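You operate a simulated robot arm through the tools that you are given. There is no shell and no other tool. Be economical: measure what you need, move in short steps, check, and stop when the job is done.

The job below is to be done with a simulated robot arm. You get a single attempt, and the scene is never put back.

JOB
Put the orange follower on the white top of trolley g away on the top of table w. Stack the 74 mm curd block from the tray of the tool trolley on top of the 37 mm curd block. Take the purple brush on the white top of trolley c and put it away on the top of the cloth table. Take the tiny white mould and leave it on the top of the long table between tanks y54 and y57. Fetch the small teal cloth and set it on the left end of table q. Take the teal follower on the top of table t and put it away on the top of the board rack. Any order will do.

Only the result counts: the job must be done as asked and must still hold three seconds after the hand-in. Knocking over, shifting, dropping, spilling or breaking anything else fails it. Flat cloth is picked up by pressing the open fingertips on it (5 to 10 N) and closing them slowly along it; thin cloth reads only 2 to 8 mm in the jaws.

ROBOT AND FRAMES
A 6-joint arm with a fingered hand on a trunk, on a base that drives. Base frame: it is fixed to the floor where the robot stands at the start and does not move with it; the origin is under the middle of the robot, x ahead of it, y to its left, z up; the surface under the hand at the start is at about z = 550. Readings come in mm, rad, newtons and seconds.
With the tool pointing down near the work surface it reaches from about 560 to 700 mm from the robot's upright axis, wherever it stands. Its first joint turns from -2.897 to 2.897 rad. Places, roughly: curd block [500, -2250, 1000]; left end of table Q [-2000, 7900, 800]; orange follower [500, 0, 500]; purple brush (15x7x10 cm) [-3600, 900, 600]; small teal cloth (9x6x3 cm) [-3800, 7500, 900]; teal follower [-4000, 7750, 750]; tiny white mould (7x7x6 cm) [-3400, 7500, 900]; top of table W [-3200, 7800, 900]; top of the board rack [-7100, 2500, 1500]; top of the cloth table [2800, 4400, 800]; top of the long table between tanks Y54 and Y57 [-6600, 8100, 800]. Payload 4 kg.
The tool frame sits at the grasp point between the pads (the TCP): z along the fingers, y along the line on which they close. The tips reach 20 mm beyond it. Largest opening 140 mm; the body of the gripper starts 54 mm behind the TCP. The gripper is a hand of 3 fingers: y runs from the thumb to the fingers, the wrist lies at [0, 0, -215] in the tool frame, and closing takes about 1.5 s.
Orientation is that of the tool frame in the base frame, as a unit quaternion [w, x, y, z]. With the fingers straight down and closing along the base's y, the tool's x points along the base's -x, its y along +y and its z along -z.

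CONTROLS
- The arm moves only by the tool apply_moves. Its argument "series" is a list of rows, each an object of numbers (a shift or turn left out is 0, a gripper value left out holds the last): "x", "y", "z": the shift along the base's x, y, z in m; "wx", "wy", "wz": the turn, a rotation vector about the base's x, y, z in rad. In form: [{"x": .., "y": .., "z": .., "wx": .., "wy": .., "wz": ..}, ...]. A call has 1 to 12 rows; each row is the pose to reach, as a shift and turn from the pose commanded when the call began. "claw" is the closure, from 0 (fully open) to 1 (shut), set as the call begins (left out, the last holds). Rows are played at 5 a second. More than 50 mm and 0.15 rad between two rows, or a gripper value outside its range, and nothing of the call is played. Where a pose cannot be reached the arm comes as near as it can. A force on the tool above 40 N (or 10 N above the force at the start of the call, whichever is more), or a blocked arm, ends the call early, and 0.2 s more pass. The fingers move at their own pace (about 45 mm/s each) and stop on an object; they squeeze with about 29 N. The grip force told is the motor's: it shows also when the fingers shut on nothing. Time passes only in rows, and 0.2 s behind the last, so rows that repeat a pose let the fingers close. It gives the time, the measured TCP pose, the force on the tool (base axes), the opening and the grip force at its end, in the units of the frame above (readings bear some noise), with the torque about the TCP (base axes, N m) and any sound that the robot's microphone picked up.
- Cameras (640 x 400 px; columns grow to the right, rows downward): "scene" is now at [65.3, 159.6, 1447.7]; the picture's right is [-0.44, -0.90, 0.00], its down [-0.66, 0.32, -0.68] and it looks along [0.61, -0.30, -0.73] (base axes); focal length 259 px, centre (320, 200). "wrist" rides on the gripper at [74, -43, -79] in the tool frame; the picture's right is [0.50, 0.87, 0.00], its down [-0.59, 0.34, -0.73] and it looks along [-0.64, 0.37, 0.68] (tool axes); focal length 275 px, centre (320, 200). There is no depth. A picture from a camera that has moved, and an enlarged one, comes with that camera's place and axes in the base frame and with its lens. The place of the scene camera against the robot may be out by one fixed shift of up to 18 mm in any direction.
- grab_frame(camera): a new picture of that camera. The clock stands still meanwhile.
- raise_lower(by): slides the trunk up (or, below 0, down) by that many mm; the arm and the scene camera ride with it, the base frame stays. It gives what a move gives, with no picture.
- roll_base(legs): drives the robot by 1 to 6 legs, each [ahead, left, turn to the left] in mm, mm and rad, along the robot's own axes; the way and the turn of a leg run together, so that a leg with both is an arc; at most 1500 mm and 3.142 rad a leg. The arm and the cameras ride along, it lands a little off, and it stops where it bumps. It gives what a move gives.
- set_fingers(finger1, finger2, thumb_bend): sets how far each is bent, from 0 (flat) to 1 (curled in); at 0.3 the hand is open as for a grip, at 0.7 the pads meet at the TCP. One left out holds its place. A second passes; each finger stops where it meets its share of the squeeze, and holds until it gets a number again. A gripper value or a shape takes the hand back. It gives what a move gives, with no picture; readings hold the bend of each and the force on the fingers (four entries, about 0 where the hand has none), thumb and palm.
- set_grasp(shape): the hand has 3 fingers and takes this shape, open, in about a second: jaw (thumb against the fingers, like two jaws); tri (thumb and two fingers); tip (a fingertip pinch); poke (one finger out to press); point (the index stretched); flat (the hand flat); cup (the hand cupped); fist (a fist). The gripper value then closes the fingers along that shape, each until it touches; the sizes above hold for jaw. It gives what a move gives, with no picture.
- head_to(pan, tilt): turns the head with the scene camera to pan (to the left, within 2.094 rad either way) and tilt (down, from -0.506 to 1.204), counted from straight ahead of the robot. It gives what a move gives.
- inspect(camera, box): a new picture of the part [left, top, right, bottom] of that camera's present view, enlarged. The clock stands still meanwhile.
- finish_job(): hands the job in; it is judged then, once.

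Go step by step. Nothing tells you exact positions but the pictures and the camera data: compare them with the known pose of the tool, close in by small moves and look again before you grip or let go. The budget is 186 turns and 156 pictures, counting those below and the enlarged ones. Unless the task says otherwise, let go and move clear before handing in.

The tools are called after "Call:" by a JSON object that holds its "api" and its "payload". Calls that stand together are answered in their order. apply_moves: Moves the arm, as the interface text tells. Its arguments: {"type":"object","properties":{"series":{"type":"array","items":{"type":"object","properties":{"x":{"type":"number"},"y":{"type":"number"},"z":{"type":"number"},"wx":{"type":"number"},"wy":{"type":"number"},"wz":{"type":"number"}}}},"claw":{"type":"number"}},"required":["series"]} The other tools are called the same way: raise_lower (by) slides the trunk up or down; set_grasp (shape) gives the hand a shape; set_fingers (finger1, finger2, thumb_bend) moves the fingers one by one; roll_base (legs) drives the base; head_to (pan, tilt) turns the head that bears the scene camera; grab_frame (camera) takes a picture; inspect (camera, box) takes an enlarged picture of a part of a camera's view; finish_job () hands the job in.

At the start:

```text
time_s: 0.0
position: [550.3, -197.6, 881.8]
orientation: [0.0, 0.0, 1.0, 0.0]
wrist_force: [0.1, -1.0, 0.6]
wrist_torque: [0.0, 0.0, -0.01]
gripper_width: 140.0
grip_force: 0.1
shape: jaw
bend: [0.3, 0.3, 0.3]
finger forces: [0.1, 0.0, 0.0, 0.1, 0.0, 0.0]
trunk travel left (down, up): [-50.0, 540.0]
robot x, y, heading: [-0.6, 1.4, -0.004]
head pan, tilt: [-0.457, 0.824]
```

scene: 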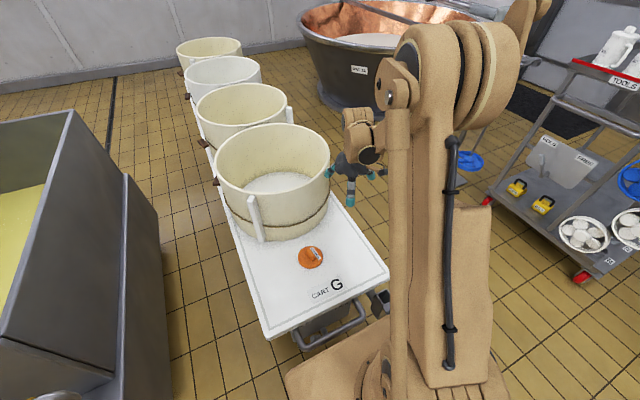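
wrist: 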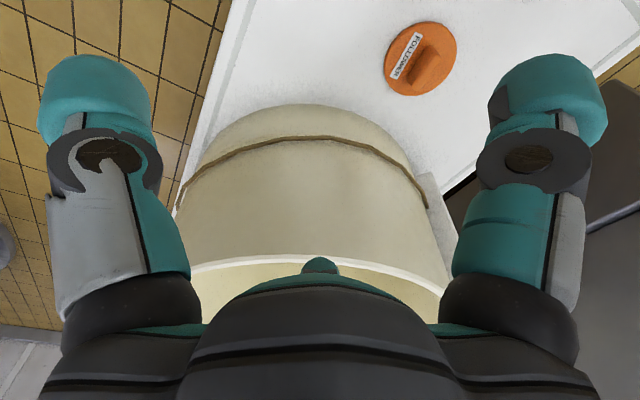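

The orange follower lies on trolley G at about (540, -45, 555), with a ridge handle on top. I'll take enlarged views before moving.

Call:
{"api": "inspect", "payload": {"camera": "wrist", "box": [340, 0, 500, 100]}}

Call:
{"api": "inspect", "payload": {"camera": "scene", "box": [230, 200, 390, 300]}}

Call:
{"api": "inspect", "payload": {"camera": "scene", "box": [440, 0, 640, 290]}}

```text
4.00 times, centred on (420, 50) of wrist
camera zoom: at [476.2, -240.6, 960.7], right [-0.5, 0.87, 0.0], down [0.59, 0.34, 0.73], along [0.64, 0.37, -0.68], focal length 1101 px, centre (-80, 800)
```

zoom: 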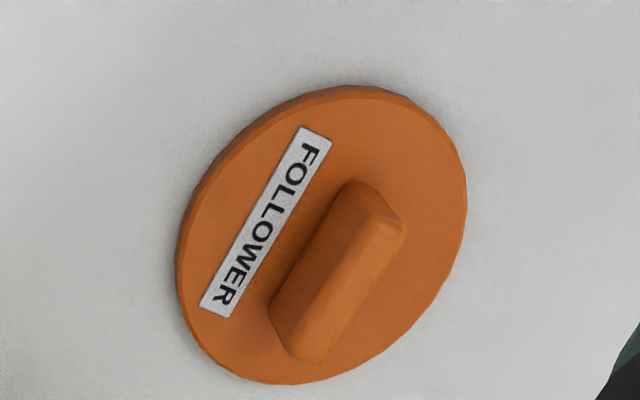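

```text
4.00 times, centred on (310, 250) of scene
camera zoom: at [65.3, 159.6, 1447.7], right [-0.44, -0.9, 0.0], down [-0.66, 0.32, -0.68], along [0.61, -0.3, -0.73], focal length 1035 px, centre (360, 0)
```

zoom: 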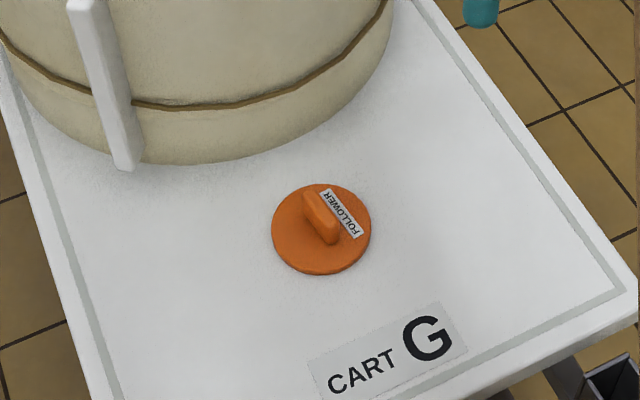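

```text
1.38 times, centred on (540, 145) of scene
camera zoom: at [65.3, 159.6, 1447.7], right [-0.44, -0.9, 0.0], down [-0.66, 0.32, -0.68], along [0.61, -0.3, -0.73], focal length 357 px, centre (17, 276)
```

zoom: 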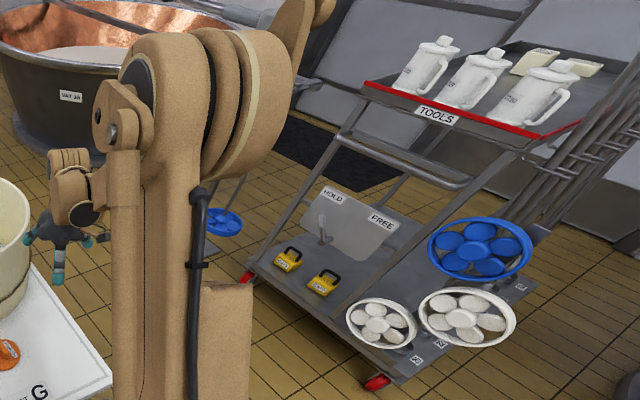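

The follower disc is centred near (536, -45), with its handle roughly along x. The curd trolley is to the right, so I'll survey the surroundings before driving.

Call:
{"api": "head_to", "payload": {"pan": -1.2, "tilt": 0.5}}

Call:
{"api": "grab_frame", "payload": {"camera": "scene"}}

Call:
{"api": "head_to", "payload": {"pan": 1.0, "tilt": 0.4}}

Call:
{"api": "grab_frame", "payload": {"camera": "scene"}}

Call:
{"api": "head_to", "payload": {"pan": 2.09, "tilt": 0.4}}

Call:
{"api": "grab_frame", "payload": {"camera": "scene"}}

Call:
{"api": "head_to", "payload": {"pan": -2.09, "tilt": 0.4}}

Call:
{"api": "grab_frame", "payload": {"camera": "scene"}}

```text
time_s: 1.1
position: [551.5, -197.8, 882.1]
orientation: [0.0, 0.0, 1.0, 0.0]
wrist_force: [-0.3, -0.1, -0.3]
wrist_torque: [0.0, 0.03, 0.04]
gripper_width: 139.9
grip_force: 0.0
shape: jaw
bend: [0.3, 0.3, 0.3]
finger forces: [0.0, 0.0, 0.0, 0.0, 0.0, 0.0]
trunk travel left (down, up): [-50.0, 540.0]
robot x, y, heading: [3.6, -1.9, 0.006]
head pan, tilt: [-1.201, 0.499]
```

```text
150 pictures are left
camera scene: at [27.0, 109.9, 1475.6], right [-0.93, -0.36, 0.0], down [-0.17, 0.45, -0.88], along [0.32, -0.82, -0.48], focal length 259 px, centre (320, 200)
```

scene: 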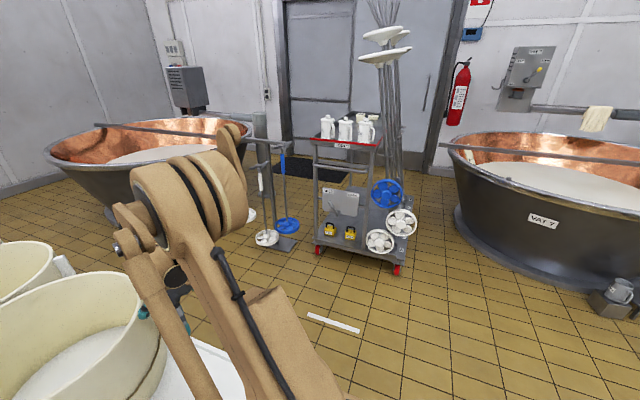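

```text
time_s: 3.2
position: [550.9, -196.3, 882.2]
orientation: [0.0, -0.001, 1.0, 0.0]
wrist_force: [1.3, -0.8, -0.3]
wrist_torque: [0.01, -0.01, 0.03]
gripper_width: 139.9
grip_force: 0.0
shape: jaw
bend: [0.3, 0.3, 0.3]
finger forces: [0.0, 0.0, 0.0, 0.0, 0.1, 0.0]
trunk travel left (down, up): [-50.0, 540.0]
robot x, y, heading: [0.8, -0.5, -0.004]
head pan, tilt: [1.0, 0.4]
```

```text
149 pictures are left
camera scene: at [44.1, 272.6, 1484.8], right [0.84, -0.54, 0.0], down [-0.21, -0.33, -0.92], along [0.5, 0.77, -0.39], focal length 259 px, centre (320, 200)
```

scene: 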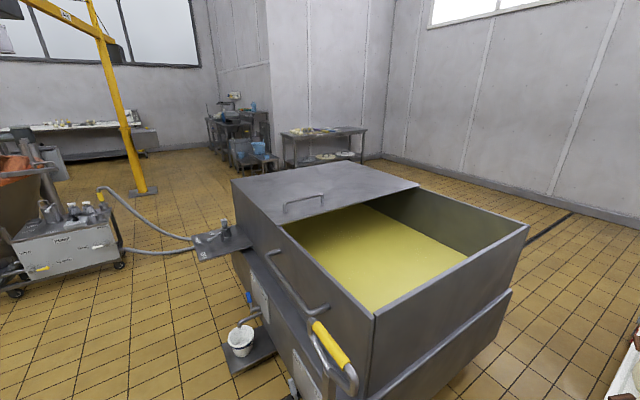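

```text
time_s: 4.5
position: [550.4, -195.7, 882.2]
orientation: [0.0, -0.001, 1.0, 0.0]
wrist_force: [-0.2, 0.3, -0.5]
wrist_torque: [0.0, 0.01, -0.03]
gripper_width: 139.9
grip_force: 0.1
shape: jaw
bend: [0.3, 0.3, 0.3]
finger forces: [0.0, 0.0, 0.0, 0.1, 0.0, 0.0]
trunk travel left (down, up): [-50.0, 540.0]
robot x, y, heading: [-0.3, 0.0, 0.001]
head pan, tilt: [2.089, 0.4]
```

```text
148 pictures are left
camera scene: at [-51.9, 275.2, 1484.8], right [0.87, 0.49, 0.0], down [0.19, -0.34, -0.92], along [-0.46, 0.8, -0.39], focal length 259 px, centre (320, 200)
```

scene: 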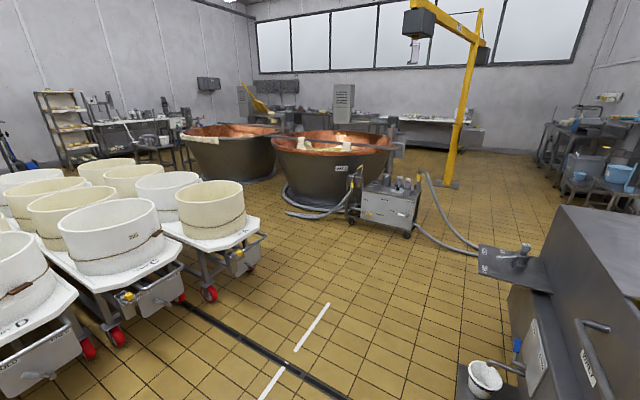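

```text
time_s: 7.9
position: [549.9, -197.6, 882.8]
orientation: [0.0, 0.0, 1.0, 0.0]
wrist_force: [-0.4, -0.5, 0.3]
wrist_torque: [0.02, 0.0, -0.03]
gripper_width: 139.8
grip_force: 0.0
shape: jaw
bend: [0.3, 0.3, 0.3]
finger forces: [0.1, 0.0, 0.0, 0.0, 0.0, 0.0]
trunk travel left (down, up): [-50.0, 540.0]
robot x, y, heading: [1.1, 3.3, -0.002]
head pan, tilt: [-2.089, 0.4]
```

```text
147 pictures are left
camera scene: at [-51.9, 114.2, 1484.8], right [-0.87, 0.5, 0.0], down [0.19, 0.34, -0.92], along [-0.46, -0.8, -0.39], focal length 259 px, centre (320, 200)
```

scene: 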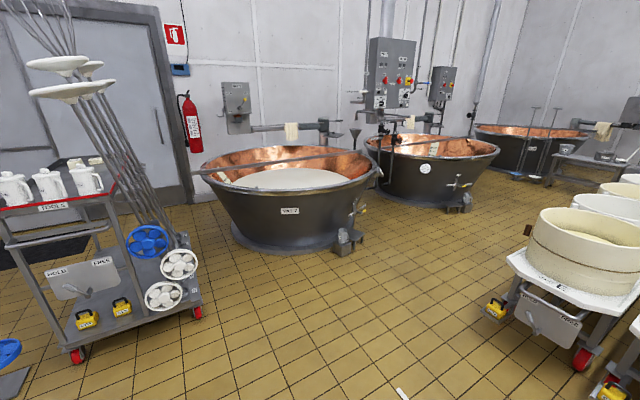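

The tool trolley spans roughly x 0–700 with its near side at y≈-1550, and the jugs stand in front of the curd blocks. I'll zoom in on it to pick an approach side.

Call:
{"api": "head_to", "payload": {"pan": -1.25, "tilt": 0.3}}

Call:
{"api": "inspect", "payload": {"camera": "scene", "box": [200, 60, 440, 300]}}

```text
time_s: 9.1
position: [550.2, -197.1, 881.6]
orientation: [-0.001, 0.0, 1.0, 0.001]
wrist_force: [0.3, 0.5, 0.2]
wrist_torque: [0.01, 0.0, 0.0]
gripper_width: 139.9
grip_force: 0.0
shape: jaw
bend: [0.3, 0.3, 0.3]
finger forces: [0.0, 0.0, 0.1, 0.1, 0.0, 0.1]
trunk travel left (down, up): [-50.0, 540.0]
robot x, y, heading: [1.0, -1.2, 0.001]
head pan, tilt: [-1.25, 0.3]
```

```text
1.67 times, centred on (320, 180) of scene
camera zoom: at [23.4, 106.0, 1494.0], right [-0.95, -0.31, 0.0], down [-0.09, 0.28, -0.96], along [0.3, -0.91, -0.3], focal length 431 px, centre (320, 233)
```

zoom: 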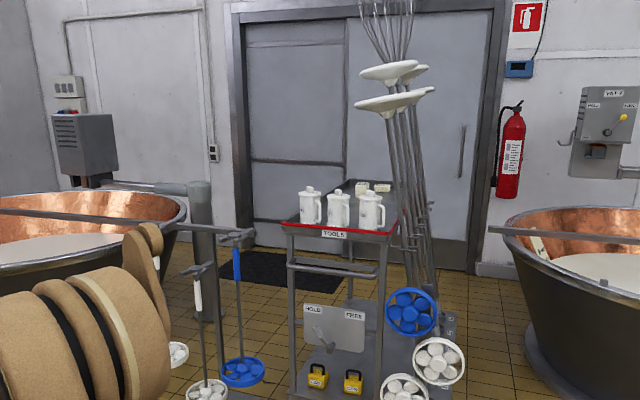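

The blocks sit at the far end of the tray, so I need the robot's footprint and the gaps beside the trolley. I'll look straight down around the base.

Call:
{"api": "head_to", "payload": {"pan": -1.9, "tilt": 1.2}}

Call:
{"api": "grab_frame", "payload": {"camera": "scene"}}

Call:
{"api": "head_to", "payload": {"pan": 0.5, "tilt": 1.2}}

Call:
{"api": "grab_frame", "payload": {"camera": "scene"}}

```text
time_s: 10.2
position: [551.0, -197.9, 881.2]
orientation: [0.001, 0.0, 1.0, 0.0]
wrist_force: [-0.4, 0.0, -0.6]
wrist_torque: [0.0, 0.02, -0.01]
gripper_width: 139.7
grip_force: 0.1
shape: jaw
bend: [0.3, 0.3, 0.3]
finger forces: [0.0, 0.0, 0.1, 0.0, 0.0, 0.1]
trunk travel left (down, up): [-50.0, 540.0]
robot x, y, heading: [0.9, 0.5, -0.003]
head pan, tilt: [-1.901, 1.201]
```

```text
145 pictures are left
camera scene: at [-24.1, 141.7, 1422.0], right [-0.95, 0.32, 0.0], down [0.3, 0.88, -0.36], along [-0.12, -0.34, -0.93], focal length 259 px, centre (320, 200)
```

scene: 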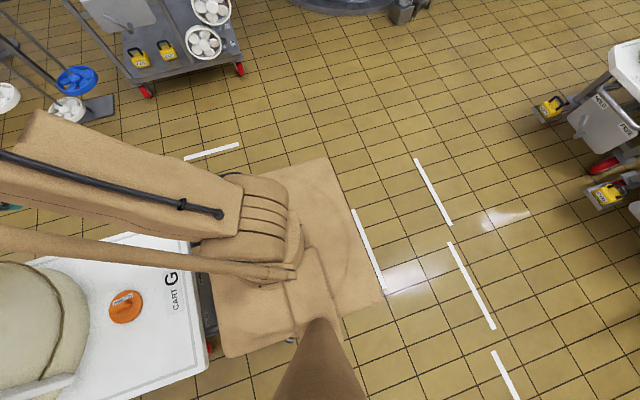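

```text
time_s: 12.4
position: [550.2, -197.3, 882.1]
orientation: [0.001, 0.0, 1.0, 0.0]
wrist_force: [-0.2, 0.0, 0.0]
wrist_torque: [0.0, -0.01, -0.03]
gripper_width: 139.8
grip_force: 0.0
shape: jaw
bend: [0.3, 0.3, 0.3]
finger forces: [0.0, 0.1, 0.1, 0.1, 0.1, 0.0]
trunk travel left (down, up): [-50.0, 540.0]
robot x, y, heading: [0.2, -2.9, 0.001]
head pan, tilt: [0.499, 1.201]
```

```text
144 pictures are left
camera scene: at [43.1, 221.4, 1422.0], right [0.48, -0.88, 0.0], down [-0.82, -0.45, -0.36], along [0.32, 0.17, -0.93], focal length 259 px, centre (320, 200)
```

scene: 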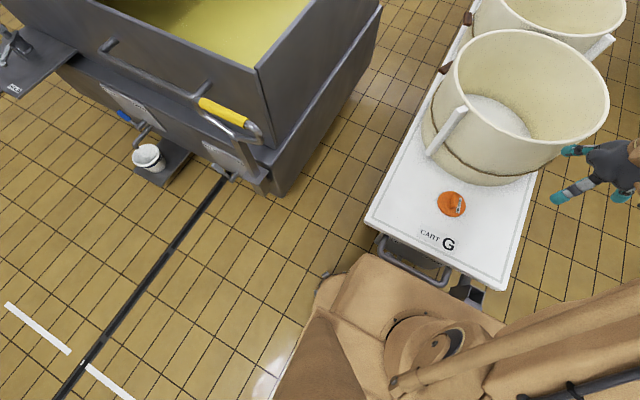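

To settle the robot's footprint I'll raise the trunk and compare the same downward view, which also shows the trolley from higher up.

Call:
{"api": "raise_lower", "payload": {"by": 400}}

Call:
{"api": "head_to", "payload": {"pan": -1.9, "tilt": 1.2}}

Call:
{"api": "grab_frame", "payload": {"camera": "scene"}}

Call:
{"api": "head_to", "payload": {"pan": -1.3, "tilt": 0.45}}

Call:
{"api": "inspect", "payload": {"camera": "scene", "box": [160, 100, 480, 300]}}

```text
time_s: 16.3
position: [549.4, -196.9, 1281.3]
orientation: [0.0, 0.0, 1.0, 0.0]
wrist_force: [0.6, -0.2, -0.4]
wrist_torque: [-0.04, -0.02, -0.01]
gripper_width: 139.5
grip_force: 0.0
shape: jaw
bend: [0.3, 0.3, 0.3]
finger forces: [0.0, 0.1, 0.0, 0.0, 0.1, 0.1]
trunk travel left (down, up): [-450.0, 140.0]
robot x, y, heading: [-0.4, 1.6, -0.001]
head pan, tilt: [0.499, 1.201]
```

```text
time_s: 18.5
position: [550.0, -198.3, 1281.5]
orientation: [0.0, 0.0, 1.0, 0.0]
wrist_force: [-0.9, 0.7, 0.1]
wrist_torque: [0.0, 0.0, -0.01]
gripper_width: 140.2
grip_force: 0.0
shape: jaw
bend: [0.3, 0.3, 0.3]
finger forces: [0.1, 0.0, 0.0, 0.1, 0.0, 0.0]
trunk travel left (down, up): [-450.0, 140.0]
robot x, y, heading: [-0.9, 0.8, 0.001]
head pan, tilt: [-1.901, 1.201]
```

```text
143 pictures are left
camera scene: at [-24.0, 141.7, 1822.0], right [-0.95, 0.32, 0.0], down [0.3, 0.88, -0.36], along [-0.12, -0.34, -0.93], focal length 259 px, centre (320, 200)
```

scene: 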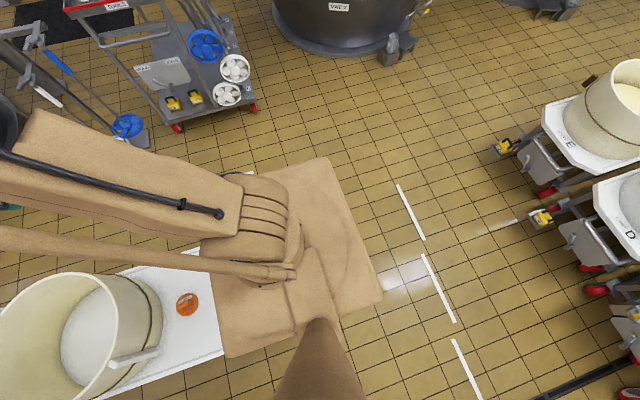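

```text
time_s: 19.6
position: [550.6, -197.0, 1281.4]
orientation: [0.0, 0.0, 1.0, 0.0]
wrist_force: [-0.5, 0.0, -0.4]
wrist_torque: [0.02, 0.01, 0.03]
gripper_width: 140.0
grip_force: 0.0
shape: jaw
bend: [0.3, 0.3, 0.3]
finger forces: [0.0, 0.0, 0.0, 0.1, 0.1, 0.0]
trunk travel left (down, up): [-450.0, 140.0]
robot x, y, heading: [-0.7, 0.2, -0.003]
head pan, tilt: [-1.3, 0.45]
```

```text
2.00 times, centred on (320, 200) of scene
camera zoom: at [18.6, 106.1, 1880.0], right [-0.96, -0.27, 0.0], down [-0.12, 0.42, -0.9], along [0.24, -0.87, -0.44], focal length 518 px, centre (320, 200)
```

zoom: 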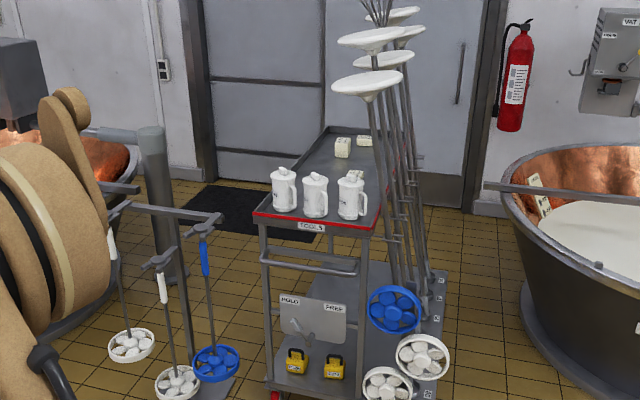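

The blocks are near (540, -2265) and (463, -2440) on the tray, and the way round the trolley looks tight on both sides. I'll test how far the arm reaches forward at height, well above the tubs.

Call:
{"api": "apply_moves", "payload": {"series": [{"x": 0.05}, {"x": 0.1}, {"x": 0.15}, {"x": 0.2}, {"x": 0.25}, {"x": 0.3}, {"x": 0.35}, {"x": 0.4}, {"x": 0.45}, {"x": 0.5}]}}

Call:
{"api": "head_to", "payload": {"pan": -0.5, "tilt": 0.6}}

Call:
{"api": "grab_frame", "payload": {"camera": "scene"}}

```text
time_s: 21.8
position: [813.2, -154.7, 1278.7]
orientation: [0.001, -0.001, 1.0, 0.0]
wrist_force: [-0.3, -0.8, 0.4]
wrist_torque: [0.02, 0.0, 0.01]
gripper_width: 140.4
grip_force: 0.1
shape: jaw
bend: [0.3, 0.3, 0.3]
finger forces: [0.1, 0.0, 0.0, 0.0, 0.1, 0.1]
out of reach, approached as far as the arm can: row 6, 7, 8, 9, 10
trunk travel left (down, up): [-450.0, 140.0]
robot x, y, heading: [-4.3, -0.5, -0.002]
head pan, tilt: [-1.3, 0.45]
```

```text
time_s: 22.9
position: [813.2, -155.3, 1278.9]
orientation: [0.0, 0.0, 1.0, 0.0]
wrist_force: [0.8, -0.1, -0.2]
wrist_torque: [-0.01, 0.0, 0.01]
gripper_width: 140.0
grip_force: 0.1
shape: jaw
bend: [0.3, 0.3, 0.3]
finger forces: [0.1, 0.0, 0.1, 0.0, 0.0, 0.0]
trunk travel left (down, up): [-450.0, 140.0]
robot x, y, heading: [-0.8, 0.5, 0.003]
head pan, tilt: [-0.499, 0.6]
```

```text
141 pictures are left
camera scene: at [71.9, 152.3, 1866.6], right [-0.48, -0.88, 0.0], down [-0.5, 0.27, -0.82], along [0.72, -0.4, -0.57], focal length 259 px, centre (320, 200)
```

scene: 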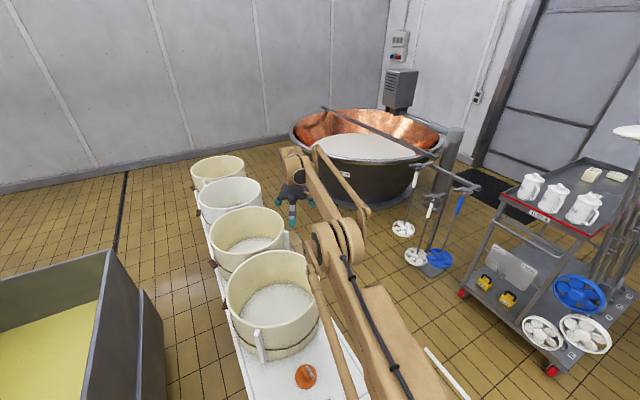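

Vertical-tool reach is about 830 mm and the axis is at the robot origin, so the blocks need a closer stance. I'll retract the arm, drive in front of the tool trolley and look at the gaps on both sides.

Call:
{"api": "apply_moves", "payload": {"series": [{"x": -0.045, "y": -0.008}, {"x": -0.09, "y": -0.016}, {"x": -0.135, "y": -0.022}, {"x": -0.18, "y": -0.03}, {"x": -0.22, "y": -0.035}]}}

Call:
{"api": "roll_base", "payload": {"legs": [[-100, 0, 0], [0, -800, 0], [0, 0, -1.571], [0, 500, 0]]}}

Call:
{"api": "head_to", "payload": {"pan": 0.3, "tilt": 0.75}}

Call:
{"api": "grab_frame", "payload": {"camera": "scene"}}

Call:
{"api": "head_to", "payload": {"pan": -0.6, "tilt": 0.5}}

Call:
{"api": "grab_frame", "payload": {"camera": "scene"}}

```text
time_s: 24.1
position: [595.8, -190.9, 1277.0]
orientation: [0.001, -0.001, 1.0, 0.0]
wrist_force: [-0.2, 0.4, 0.5]
wrist_torque: [0.0, 0.01, -0.01]
gripper_width: 140.1
grip_force: 0.0
shape: jaw
bend: [0.3, 0.3, 0.3]
finger forces: [0.1, 0.1, 0.0, 0.0, 0.1, 0.1]
trunk travel left (down, up): [-450.0, 140.0]
robot x, y, heading: [-2.0, 0.2, 0.002]
head pan, tilt: [-0.499, 0.6]
```

```text
time_s: 35.4
position: [257.5, -1374.8, 1276.1]
orientation: [0.0, 0.683, 0.731, 0.0]
wrist_force: [0.2, -0.5, -0.7]
wrist_torque: [0.02, 0.01, 0.0]
gripper_width: 139.9
grip_force: 0.1
shape: jaw
bend: [0.3, 0.3, 0.3]
finger forces: [0.0, 0.0, 0.1, 0.0, 0.0, 0.0]
trunk travel left (down, up): [-450.0, 140.0]
robot x, y, heading: [408.0, -765.0, -1.5]
head pan, tilt: [-0.499, 0.6]
```

```text
time_s: 36.5
position: [256.7, -1375.9, 1276.3]
orientation: [0.0, 0.683, 0.73, -0.001]
wrist_force: [-0.5, 0.7, 0.1]
wrist_torque: [-0.02, -0.01, -0.02]
gripper_width: 140.2
grip_force: 0.0
shape: jaw
bend: [0.3, 0.3, 0.3]
finger forces: [0.1, 0.0, 0.0, 0.0, 0.0, 0.0]
trunk travel left (down, up): [-450.0, 140.0]
robot x, y, heading: [407.0, -769.5, -1.5]
head pan, tilt: [0.3, 0.75]
```

```text
140 pictures are left
camera scene: at [637.6, -807.8, 1853.7], right [-0.93, -0.36, 0.0], down [-0.25, 0.64, -0.73], along [0.26, -0.68, -0.68], focal length 259 px, centre (320, 200)
```

scene: 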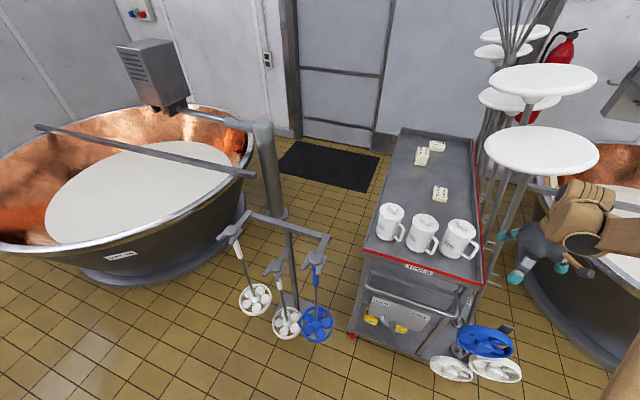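

```text
time_s: 37.7
position: [257.2, -1375.2, 1275.7]
orientation: [0.0, 0.683, 0.731, 0.0]
wrist_force: [-1.2, -1.1, 0.8]
wrist_torque: [0.0, 0.01, 0.01]
gripper_width: 139.9
grip_force: 0.1
shape: jaw
bend: [0.3, 0.3, 0.3]
finger forces: [0.0, 0.0, 0.1, 0.0, 0.0, 0.0]
trunk travel left (down, up): [-450.0, 140.0]
robot x, y, heading: [405.7, -770.6, -1.499]
head pan, tilt: [-0.6, 0.499]
```

```text
139 pictures are left
camera scene: at [561.7, -809.0, 1875.6], right [-0.86, 0.51, 0.0], down [0.24, 0.41, -0.88], along [-0.44, -0.76, -0.48], focal length 259 px, centre (320, 200)
```

scene: 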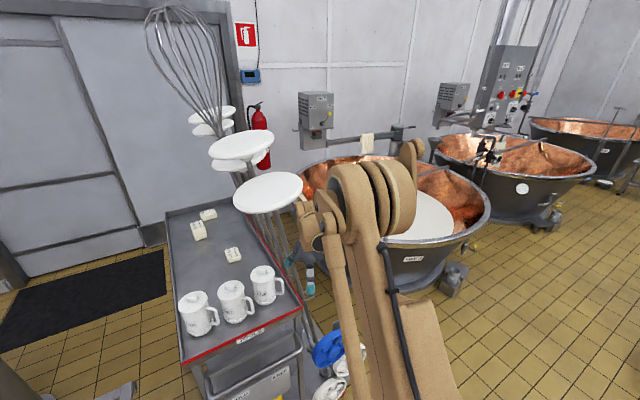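

Three curd blocks are visible: A≈(535, -2246), B≈(448, -2428), C≈(409, -1943). I need their sizes, so I'll zoom in.

Call:
{"api": "head_to", "payload": {"pan": 0.1, "tilt": 0.5}}

Call:
{"api": "inspect", "payload": {"camera": "scene", "box": [290, 140, 450, 240]}}

Call:
{"api": "grab_frame", "payload": {"camera": "scene"}}

Call:
{"api": "grab_frame", "payload": {"camera": "wrist"}}

```text
time_s: 38.8
position: [256.2, -1376.1, 1276.2]
orientation: [0.0, 0.682, 0.731, 0.0]
wrist_force: [-0.9, -0.2, -0.9]
wrist_torque: [-0.01, 0.0, 0.03]
gripper_width: 140.0
grip_force: 0.0
shape: jaw
bend: [0.3, 0.3, 0.3]
finger forces: [0.2, 0.1, 0.0, 0.1, 0.0, 0.0]
trunk travel left (down, up): [-450.0, 140.0]
robot x, y, heading: [408.4, -767.8, -1.499]
head pan, tilt: [0.099, 0.499]
```

```text
4.00 times, centred on (370, 190) of scene
camera zoom: at [622.9, -820.2, 1875.6], right [-0.99, -0.17, 0.0], down [-0.08, 0.47, -0.88], along [0.15, -0.87, -0.48], focal length 1035 px, centre (120, 240)
```

zoom: 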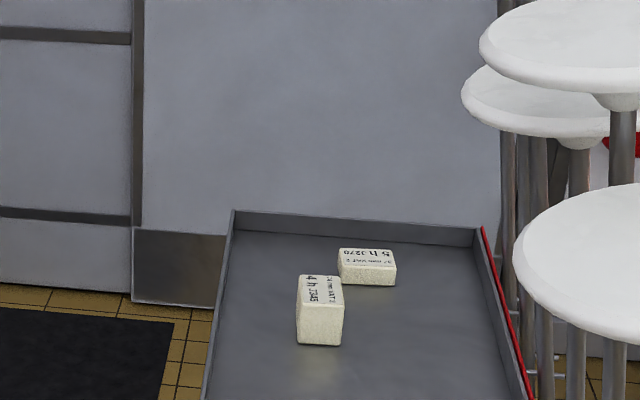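

```text
137 pictures are left
camera scene: at [622.9, -820.2, 1875.6], right [-0.99, -0.17, 0.0], down [-0.08, 0.47, -0.88], along [0.15, -0.87, -0.48], focal length 259 px, centre (320, 200)
```

scene: 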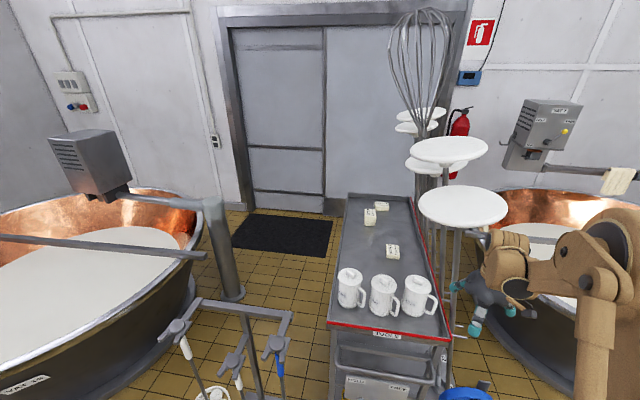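

```text
136 pictures are left
camera wrist: at [208.9, -1305.8, 1355.0], right [0.83, 0.56, 0.0], down [0.38, -0.56, 0.73], along [0.41, -0.61, -0.68], focal length 275 px, centre (320, 200)
```

wrist: 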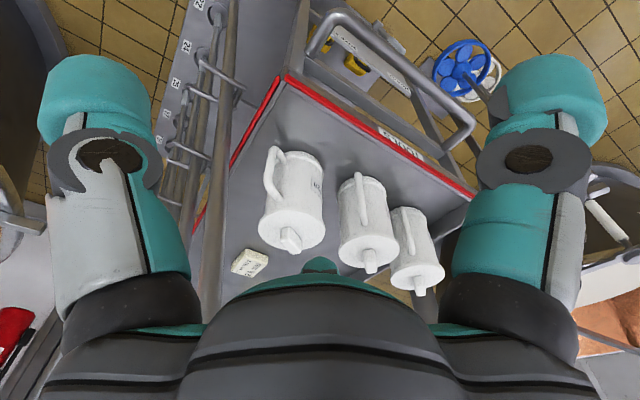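

I can nearly read the printing on the blocks, so I'll enlarge each one.

Call:
{"api": "inspect", "payload": {"camera": "scene", "box": [358, 198, 394, 230]}}

Call:
{"api": "inspect", "payload": {"camera": "scene", "box": [380, 240, 406, 262]}}

```text
12.50 times, centred on (376, 214) of scene
camera zoom: at [622.9, -820.2, 1875.6], right [-0.99, -0.17, 0.0], down [-0.08, 0.47, -0.88], along [0.15, -0.87, -0.48], focal length 3235 px, centre (-380, 25)
```

zoom: 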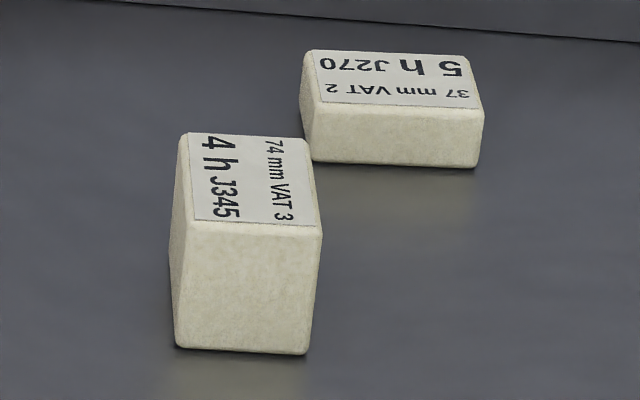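

```text
16.00 times, centred on (393, 251) of scene
camera zoom: at [622.9, -820.2, 1875.6], right [-0.99, -0.17, 0.0], down [-0.08, 0.47, -0.88], along [0.15, -0.87, -0.48], focal length 4141 px, centre (-848, -616)
```

zoom: 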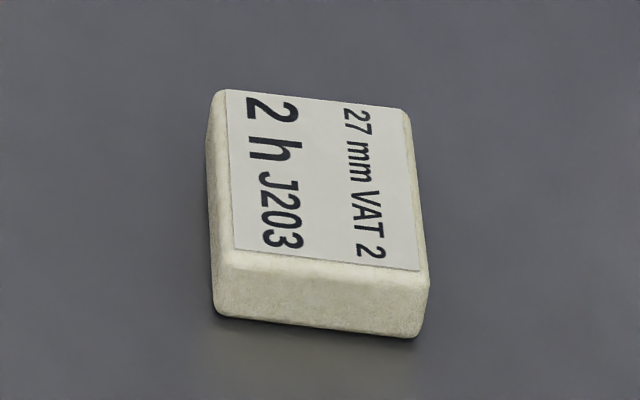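

A is the 74 mm block and B, at the far end, is the 37 mm block, so I need to get behind the trolley. A way round vat 6 along the wall may exist, so I'll look to the left.

Call:
{"api": "head_to", "payload": {"pan": 0.9, "tilt": 0.45}}

Call:
{"api": "grab_frame", "payload": {"camera": "scene"}}

Call:
{"api": "head_to", "payload": {"pan": 1.7, "tilt": 0.45}}

Call:
{"api": "grab_frame", "payload": {"camera": "scene"}}

```text
time_s: 39.9
position: [257.1, -1376.4, 1275.9]
orientation: [0.0, 0.683, 0.731, 0.0]
wrist_force: [0.2, -0.3, -0.3]
wrist_torque: [-0.01, 0.02, 0.0]
gripper_width: 140.0
grip_force: 0.1
shape: jaw
bend: [0.3, 0.3, 0.3]
finger forces: [0.0, 0.0, 0.1, 0.1, 0.0, 0.0]
trunk travel left (down, up): [-450.0, 140.0]
robot x, y, heading: [407.3, -769.4, -1.499]
head pan, tilt: [0.901, 0.45]
```

```text
133 pictures are left
camera scene: at [683.5, -782.6, 1880.1], right [-0.57, -0.82, 0.0], down [-0.36, 0.25, -0.9], along [0.74, -0.51, -0.44], focal length 259 px, centre (320, 200)
```

scene: 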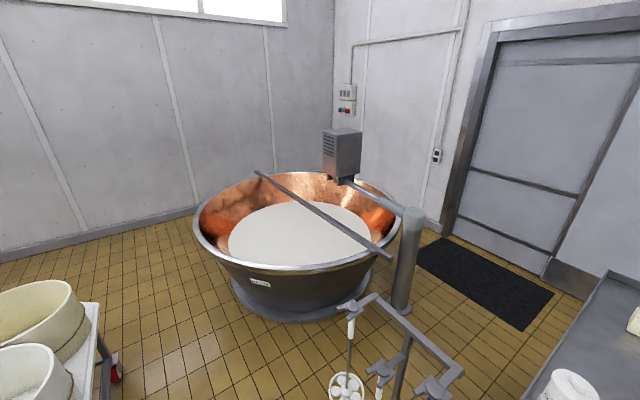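

```text
time_s: 41.1
position: [257.0, -1375.4, 1276.0]
orientation: [0.001, 0.683, 0.731, 0.0]
wrist_force: [0.2, 0.3, 0.2]
wrist_torque: [-0.02, 0.01, 0.0]
gripper_width: 140.0
grip_force: 0.1
shape: jaw
bend: [0.3, 0.3, 0.3]
finger forces: [0.1, 0.0, 0.0, 0.0, 0.0, 0.0]
trunk travel left (down, up): [-450.0, 140.0]
robot x, y, heading: [407.4, -767.4, -1.5]
head pan, tilt: [1.7, 0.45]
```

```text
132 pictures are left
camera scene: at [698.0, -712.6, 1880.1], right [0.2, -0.98, 0.0], down [-0.43, -0.08, -0.9], along [0.88, 0.18, -0.44], focal length 259 px, centre (320, 200)
```

scene: 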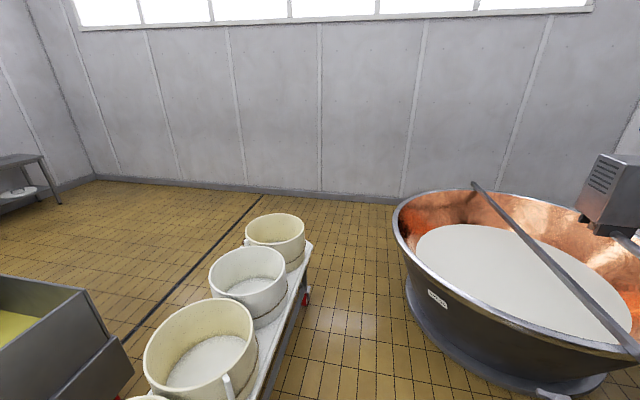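

The gap between G (y≈-300) and vat 6 (rim at y≈-1000) leads round vat 6 along the wall to the back of the trolley. I'll go in stages, moving sideways and checking the pose.

Call:
{"api": "roll_base", "payload": {"legs": [[-125, 0, -0.071], [0, 700, 0]]}}

Call:
{"api": "head_to", "payload": {"pan": 1.3, "tilt": 0.7}}

Call:
{"api": "grab_frame", "payload": {"camera": "scene"}}

```text
time_s: 45.8
position: [911.1, -1243.4, 1277.0]
orientation: [0.0, 0.708, 0.706, 0.0]
wrist_force: [-0.1, -0.2, -0.2]
wrist_torque: [0.0, 0.01, 0.01]
gripper_width: 140.0
grip_force: 0.2
shape: jaw
bend: [0.3, 0.3, 0.3]
finger forces: [0.0, 0.0, 0.0, 0.0, 0.0, 0.0]
trunk travel left (down, up): [-450.0, 140.0]
robot x, y, heading: [1102.6, -643.9, -1.571]
head pan, tilt: [1.7, 0.45]
```

```text
time_s: 46.6
position: [911.1, -1243.4, 1275.7]
orientation: [0.0, 0.708, 0.706, 0.0]
wrist_force: [-0.5, 0.0, -1.1]
wrist_torque: [-0.02, -0.02, -0.01]
gripper_width: 139.7
grip_force: 0.1
shape: jaw
bend: [0.3, 0.3, 0.3]
finger forces: [0.0, 0.0, 0.0, 0.1, 0.0, 0.0]
trunk travel left (down, up): [-450.0, 140.0]
robot x, y, heading: [1102.6, -644.0, -1.573]
head pan, tilt: [1.3, 0.7]
```

```text
131 pictures are left
camera scene: at [1388.1, -645.5, 1858.0], right [-0.27, -0.96, 0.0], down [-0.62, 0.17, -0.77], along [0.74, -0.21, -0.64], focal length 259 px, centre (320, 200)
```

scene: 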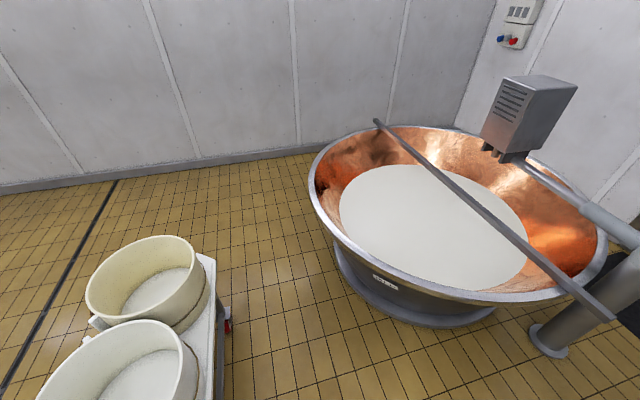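

The gap is about 680 mm, centred near y=-590. I'll shift a little, pass through in two steps, and check the pose.

Call:
{"api": "roll_base", "payload": {"legs": [[-48, 0, 0.002], [0, 1400, 0]]}}

Call:
{"api": "roll_base", "payload": {"legs": [[0, 1400, 0]]}}

Call:
{"api": "head_to", "payload": {"pan": -0.2, "tilt": 0.5}}

Call:
{"api": "grab_frame", "payload": {"camera": "scene"}}

```text
time_s: 54.1
position: [2304.6, -1197.5, 1276.2]
orientation: [0.0, 0.707, 0.707, 0.001]
wrist_force: [-0.2, -0.2, -0.2]
wrist_torque: [0.0, 0.01, 0.03]
gripper_width: 139.9
grip_force: 0.1
shape: jaw
bend: [0.3, 0.3, 0.3]
finger forces: [0.0, 0.0, 0.1, 0.1, 0.1, 0.1]
trunk travel left (down, up): [-450.0, 140.0]
robot x, y, heading: [2495.7, -599.2, -1.569]
head pan, tilt: [1.3, 0.7]
```

```text
time_s: 61.1
position: [3704.6, -1199.6, 1275.8]
orientation: [-0.001, 0.708, 0.706, -0.001]
wrist_force: [0.6, 0.8, 0.0]
wrist_torque: [-0.03, -0.04, 0.01]
gripper_width: 139.7
grip_force: 0.1
shape: jaw
bend: [0.3, 0.3, 0.3]
finger forces: [0.0, 0.1, 0.1, 0.0, 0.0, 0.0]
trunk travel left (down, up): [-450.0, 140.0]
robot x, y, heading: [3894.4, -601.0, -1.572]
head pan, tilt: [1.3, 0.7]
```

```text
time_s: 62.7
position: [3703.2, -1199.6, 1276.6]
orientation: [0.0, 0.708, 0.706, 0.0]
wrist_force: [-0.9, 0.3, 0.7]
wrist_torque: [-0.02, -0.01, 0.01]
gripper_width: 140.1
grip_force: 0.0
shape: jaw
bend: [0.3, 0.3, 0.3]
finger forces: [0.1, 0.1, 0.0, 0.0, 0.0, 0.0]
trunk travel left (down, up): [-450.0, 140.0]
robot x, y, heading: [3894.5, -600.3, -1.573]
head pan, tilt: [-0.201, 0.499]
```

```text
130 pictures are left
camera scene: at [4081.3, -668.0, 1875.6], right [-0.98, 0.2, 0.0], down [0.1, 0.47, -0.88], along [-0.18, -0.86, -0.48], focal length 259 px, centre (320, 200)
```

scene: 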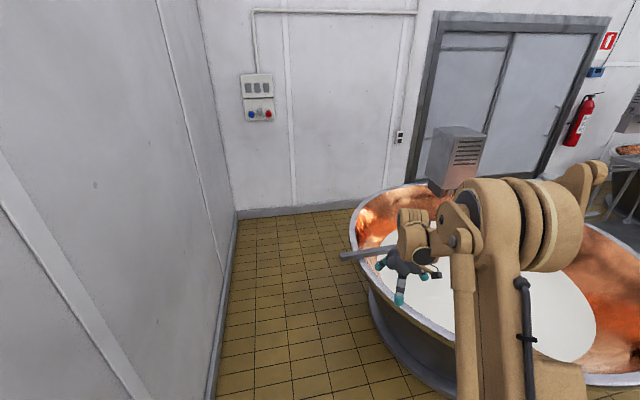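

The corridor is clear except for a bar end sticking out to about (3740, -1700), so I'll pass at x≈4130. Then I'll turn to face -x behind the vat and go on in stages.

Call:
{"api": "roll_base", "payload": {"legs": [[0, 235, 0.002], [1500, 0, 0], [0, 0, -1.57]]}}

Call:
{"api": "head_to", "payload": {"pan": 0.3, "tilt": 0.5}}

Call:
{"api": "grab_frame", "payload": {"camera": "scene"}}

```text
time_s: 75.2
position: [3539.8, -1932.3, 1276.0]
orientation: [0.0, 1.0, 0.017, 0.0]
wrist_force: [0.0, -0.3, 0.3]
wrist_torque: [0.0, 0.01, -0.01]
gripper_width: 140.2
grip_force: 0.0
shape: jaw
bend: [0.3, 0.3, 0.3]
finger forces: [0.0, 0.0, 0.1, 0.1, 0.0, 0.0]
trunk travel left (down, up): [-450.0, 140.0]
robot x, y, heading: [4139.5, -2103.2, -3.109]
head pan, tilt: [-0.201, 0.499]
```

```text
time_s: 76.2
position: [3539.6, -1933.5, 1275.6]
orientation: [0.0, 1.0, 0.017, -0.001]
wrist_force: [0.5, 0.0, 0.0]
wrist_torque: [0.02, 0.02, 0.01]
gripper_width: 140.0
grip_force: 0.1
shape: jaw
bend: [0.3, 0.3, 0.3]
finger forces: [0.1, 0.1, 0.1, 0.0, 0.1, 0.0]
trunk travel left (down, up): [-450.0, 140.0]
robot x, y, heading: [4144.9, -2104.8, -3.109]
head pan, tilt: [0.3, 0.499]
```

```text
129 pictures are left
camera scene: at [4095.3, -2318.4, 1875.6], right [-0.33, 0.95, 0.0], down [0.45, 0.16, -0.88], along [-0.83, -0.29, -0.48], focal length 259 px, centre (320, 200)
```

scene: 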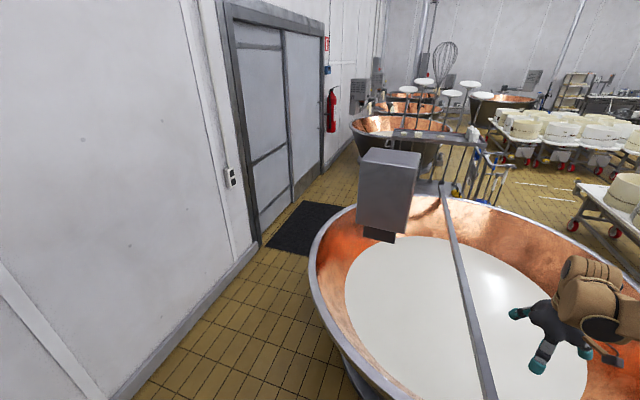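

The corridor behind the vat runs from y≈-2760 to -3760, so I'll drive along its centre at y≈-3260.

Call:
{"api": "roll_base", "payload": {"legs": [[0, 1155, -0.033], [1200, 0, 0]]}}

Call:
{"api": "head_to", "payload": {"pan": -0.2, "tilt": 0.55}}

Call:
{"api": "grab_frame", "payload": {"camera": "scene"}}

```text
time_s: 87.8
position: [2344.5, -3049.2, 1275.7]
orientation: [0.0, 1.0, -0.004, 0.0]
wrist_force: [-0.8, -0.4, -0.1]
wrist_torque: [0.03, 0.01, 0.0]
gripper_width: 139.9
grip_force: 0.0
shape: jaw
bend: [0.3, 0.3, 0.3]
finger forces: [0.1, 0.1, 0.0, 0.1, 0.1, 0.0]
trunk travel left (down, up): [-450.0, 140.0]
robot x, y, heading: [2938.7, -3243.3, 3.135]
head pan, tilt: [0.3, 0.499]
```

```text
time_s: 88.7
position: [2345.2, -3047.7, 1276.8]
orientation: [0.0, 1.0, -0.005, 0.0]
wrist_force: [-0.2, 0.0, 0.3]
wrist_torque: [0.0, -0.02, -0.03]
gripper_width: 139.6
grip_force: 0.1
shape: jaw
bend: [0.3, 0.3, 0.3]
finger forces: [0.0, 0.0, 0.1, 0.1, 0.1, 0.1]
trunk travel left (down, up): [-450.0, 140.0]
robot x, y, heading: [2943.3, -3243.4, 3.136]
head pan, tilt: [-0.201, 0.55]
```

```text
128 pictures are left
camera scene: at [2884.3, -3410.8, 1871.1], right [0.21, 0.98, 0.0], down [0.51, -0.11, -0.85], along [-0.83, 0.18, -0.52], focal length 259 px, centre (320, 200)
```

scene: 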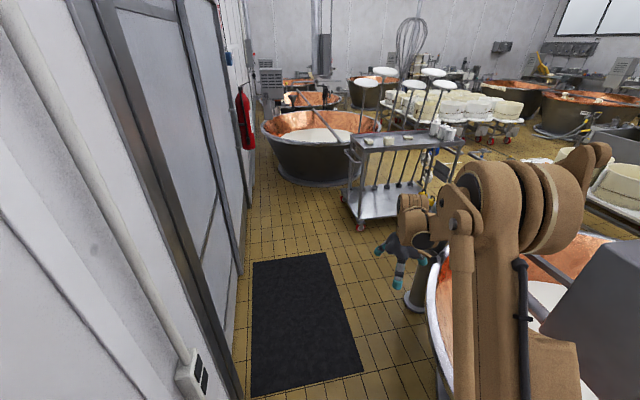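

The only thing in the way is the thin door mat, which the base should roll over. I'll continue and check that I arrive as commanded.

Call:
{"api": "roll_base", "payload": {"legs": [[1000, 0, 0.005]]}}

Call:
{"api": "roll_base", "payload": {"legs": [[800, 0, 0]]}}

Call:
{"api": "head_to", "payload": {"pan": -0.9, "tilt": 0.65}}

Call:
{"api": "grab_frame", "payload": {"camera": "scene"}}

```text
time_s: 93.9
position: [1343.8, -3051.9, 1276.3]
orientation: [0.0, 1.0, 0.0, 0.0]
wrist_force: [0.2, -0.5, 0.2]
wrist_torque: [0.0, -0.02, 0.02]
gripper_width: 139.9
grip_force: 0.0
shape: jaw
bend: [0.3, 0.3, 0.3]
finger forces: [0.0, 0.0, 0.0, 0.1, 0.0, 0.0]
trunk travel left (down, up): [-450.0, 140.0]
robot x, y, heading: [1939.4, -3239.2, -3.141]
head pan, tilt: [-0.201, 0.55]
```

```text
time_s: 98.2
position: [535.8, -3071.5, 1275.8]
orientation: [0.0, 1.0, 0.011, -0.001]
wrist_force: [-0.4, 0.6, -0.6]
wrist_torque: [0.04, -0.03, -0.01]
gripper_width: 140.3
grip_force: 0.0
shape: jaw
bend: [0.3, 0.3, 0.3]
finger forces: [0.0, 0.0, 0.0, 0.0, 0.0, 0.0]
trunk travel left (down, up): [-450.0, 140.0]
robot x, y, heading: [1136.1, -3249.0, -3.122]
head pan, tilt: [-0.201, 0.55]
```

```text
time_s: 99.3
position: [535.1, -3073.3, 1276.0]
orientation: [0.0, 1.0, 0.01, 0.0]
wrist_force: [0.6, -0.6, -0.3]
wrist_torque: [0.0, 0.0, 0.01]
gripper_width: 139.9
grip_force: 0.0
shape: jaw
bend: [0.3, 0.3, 0.3]
finger forces: [0.1, 0.1, 0.1, 0.0, 0.0, 0.0]
trunk travel left (down, up): [-450.0, 140.0]
robot x, y, heading: [1134.6, -3251.6, -3.122]
head pan, tilt: [-0.901, 0.649]
```

```text
127 pictures are left
camera scene: at [1118.3, -3368.0, 1862.3], right [0.77, 0.64, 0.0], down [0.39, -0.47, -0.8], along [-0.51, 0.61, -0.6], focal length 259 px, centre (320, 200)
```

scene: 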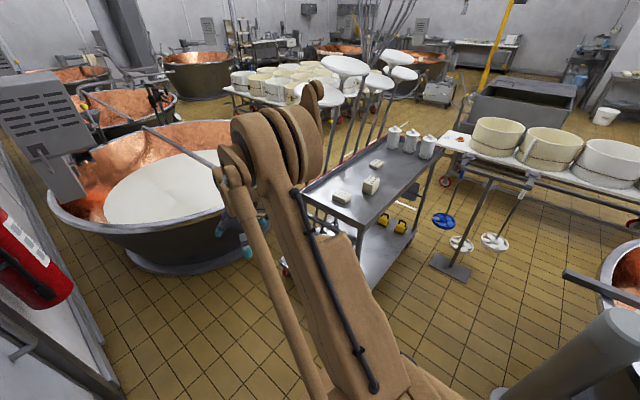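

I'm behind the trolley. Combining both views puts A near (535, -2200) and B near (455, -2395), with the stance at (1130, -2400) free of obstacles.

Call:
{"api": "roll_base", "payload": {"legs": [[0, -850, -0.02]]}}

Call:
{"api": "grab_frame", "payload": {"camera": "wrist"}}

Call:
{"api": "head_to", "payload": {"pan": 0.0, "tilt": 0.8}}

Call:
{"api": "grab_frame", "payload": {"camera": "scene"}}

```text
time_s: 103.8
position: [530.5, -2199.3, 1276.8]
orientation: [0.0, 1.0, 0.0, 0.001]
wrist_force: [-0.7, 0.3, -0.5]
wrist_torque: [0.04, 0.03, -0.02]
gripper_width: 140.0
grip_force: 0.0
shape: jaw
bend: [0.3, 0.3, 0.3]
finger forces: [0.0, 0.0, 0.0, 0.1, 0.0, 0.0]
trunk travel left (down, up): [-450.0, 140.0]
robot x, y, heading: [1127.4, -2391.2, -3.144]
head pan, tilt: [-0.901, 0.649]
```

```text
126 pictures are left
camera wrist: at [604.7, -2157.5, 1354.9], right [0.5, -0.87, 0.0], down [-0.59, -0.34, 0.73], along [-0.64, -0.37, -0.68], focal length 275 px, centre (320, 200)
```

wrist: 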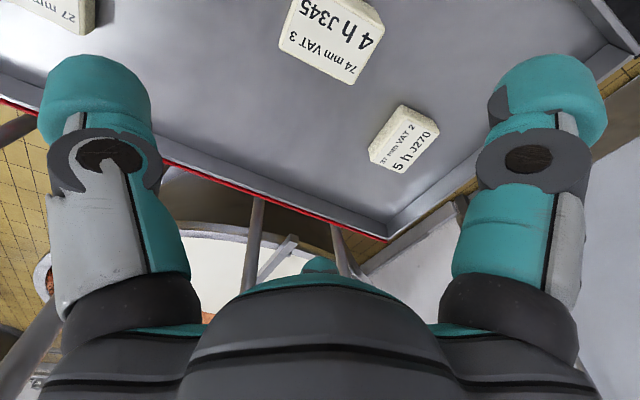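

```text
time_s: 105.0
position: [531.4, -2200.6, 1276.7]
orientation: [0.0, 1.0, 0.0, 0.0]
wrist_force: [0.1, -0.8, 0.5]
wrist_torque: [0.04, -0.04, 0.01]
gripper_width: 140.0
grip_force: 0.1
shape: jaw
bend: [0.3, 0.3, 0.3]
finger forces: [0.1, 0.0, 0.0, 0.0, 0.0, 0.1]
trunk travel left (down, up): [-450.0, 140.0]
robot x, y, heading: [1130.5, -2386.3, -3.141]
head pan, tilt: [0.0, 0.799]
```

```text
125 pictures are left
camera scene: at [1080.2, -2575.8, 1849.7], right [0.0, 1.0, 0.0], down [0.72, 0.0, -0.7], along [-0.7, 0.0, -0.72], focal length 259 px, centre (320, 200)
```

scene: 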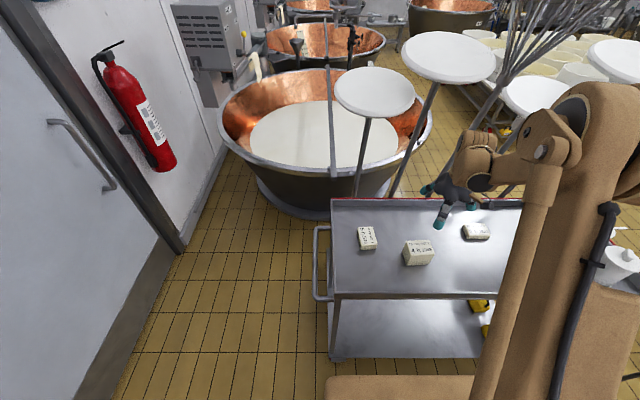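

Both blocks are in the wrist view. I'll enlarge them for exact position and yaw.

Call:
{"api": "inspect", "payload": {"camera": "wrist", "box": [260, 0, 460, 180]}}

Call:
{"api": "inspect", "payload": {"camera": "scene", "box": [340, 200, 460, 280]}}

```text
2.22 times, centred on (360, 90) of wrist
camera zoom: at [604.7, -2157.9, 1355.0], right [0.5, -0.87, 0.0], down [-0.59, -0.34, 0.73], along [-0.64, -0.37, -0.68], focal length 612 px, centre (231, 444)
```

zoom: 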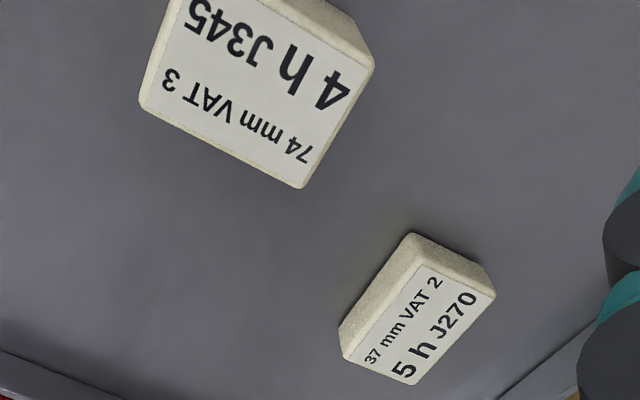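

```text
5.00 times, centred on (400, 240) of scene
camera zoom: at [1080.2, -2575.8, 1849.7], right [0.0, 1.0, 0.0], down [0.72, 0.0, -0.7], along [-0.7, 0.0, -0.72], focal length 1294 px, centre (-80, 0)
```

zoom: 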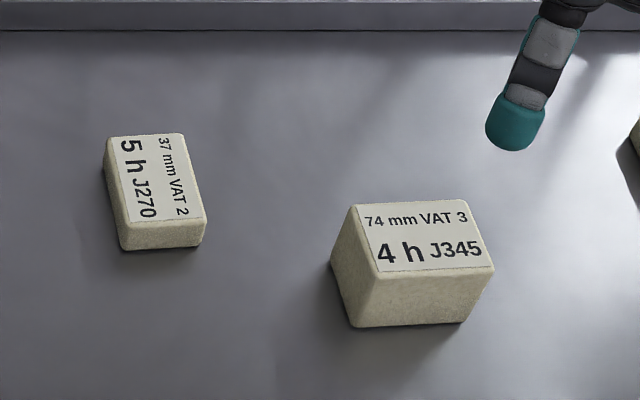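

Both footprints look like about 91×66 mm, with the long side of A along y and that of B along x. I'll lower and shift to get parallax for the true tray height.

Call:
{"api": "apply_moves", "payload": {"series": [{"x": 0.03, "y": 0.025, "z": -0.03}, {"x": 0.06, "y": 0.05, "z": -0.06}, {"x": 0.08, "y": 0.07, "z": -0.1}]}}

Call:
{"api": "grab_frame", "payload": {"camera": "wrist"}}

```text
time_s: 105.8
position: [612.8, -2129.5, 1174.2]
orientation: [0.0, 1.0, 0.0, 0.001]
wrist_force: [0.2, 1.0, 0.2]
wrist_torque: [-0.01, 0.0, -0.04]
gripper_width: 140.1
grip_force: 0.1
shape: jaw
bend: [0.3, 0.3, 0.3]
finger forces: [0.1, 0.1, 0.1, 0.0, 0.1, 0.0]
trunk travel left (down, up): [-450.0, 140.0]
robot x, y, heading: [1128.4, -2396.0, -3.141]
head pan, tilt: [0.0, 0.799]
```

```text
122 pictures are left
camera wrist: at [686.8, -2086.7, 1253.2], right [0.5, -0.87, 0.0], down [-0.59, -0.34, 0.73], along [-0.64, -0.37, -0.68], focal length 275 px, centre (320, 200)
```

wrist: 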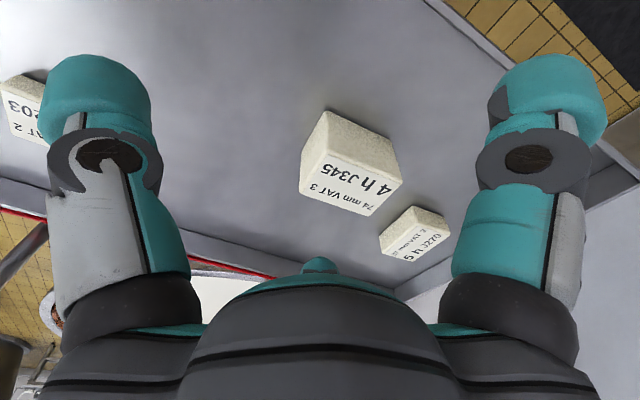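

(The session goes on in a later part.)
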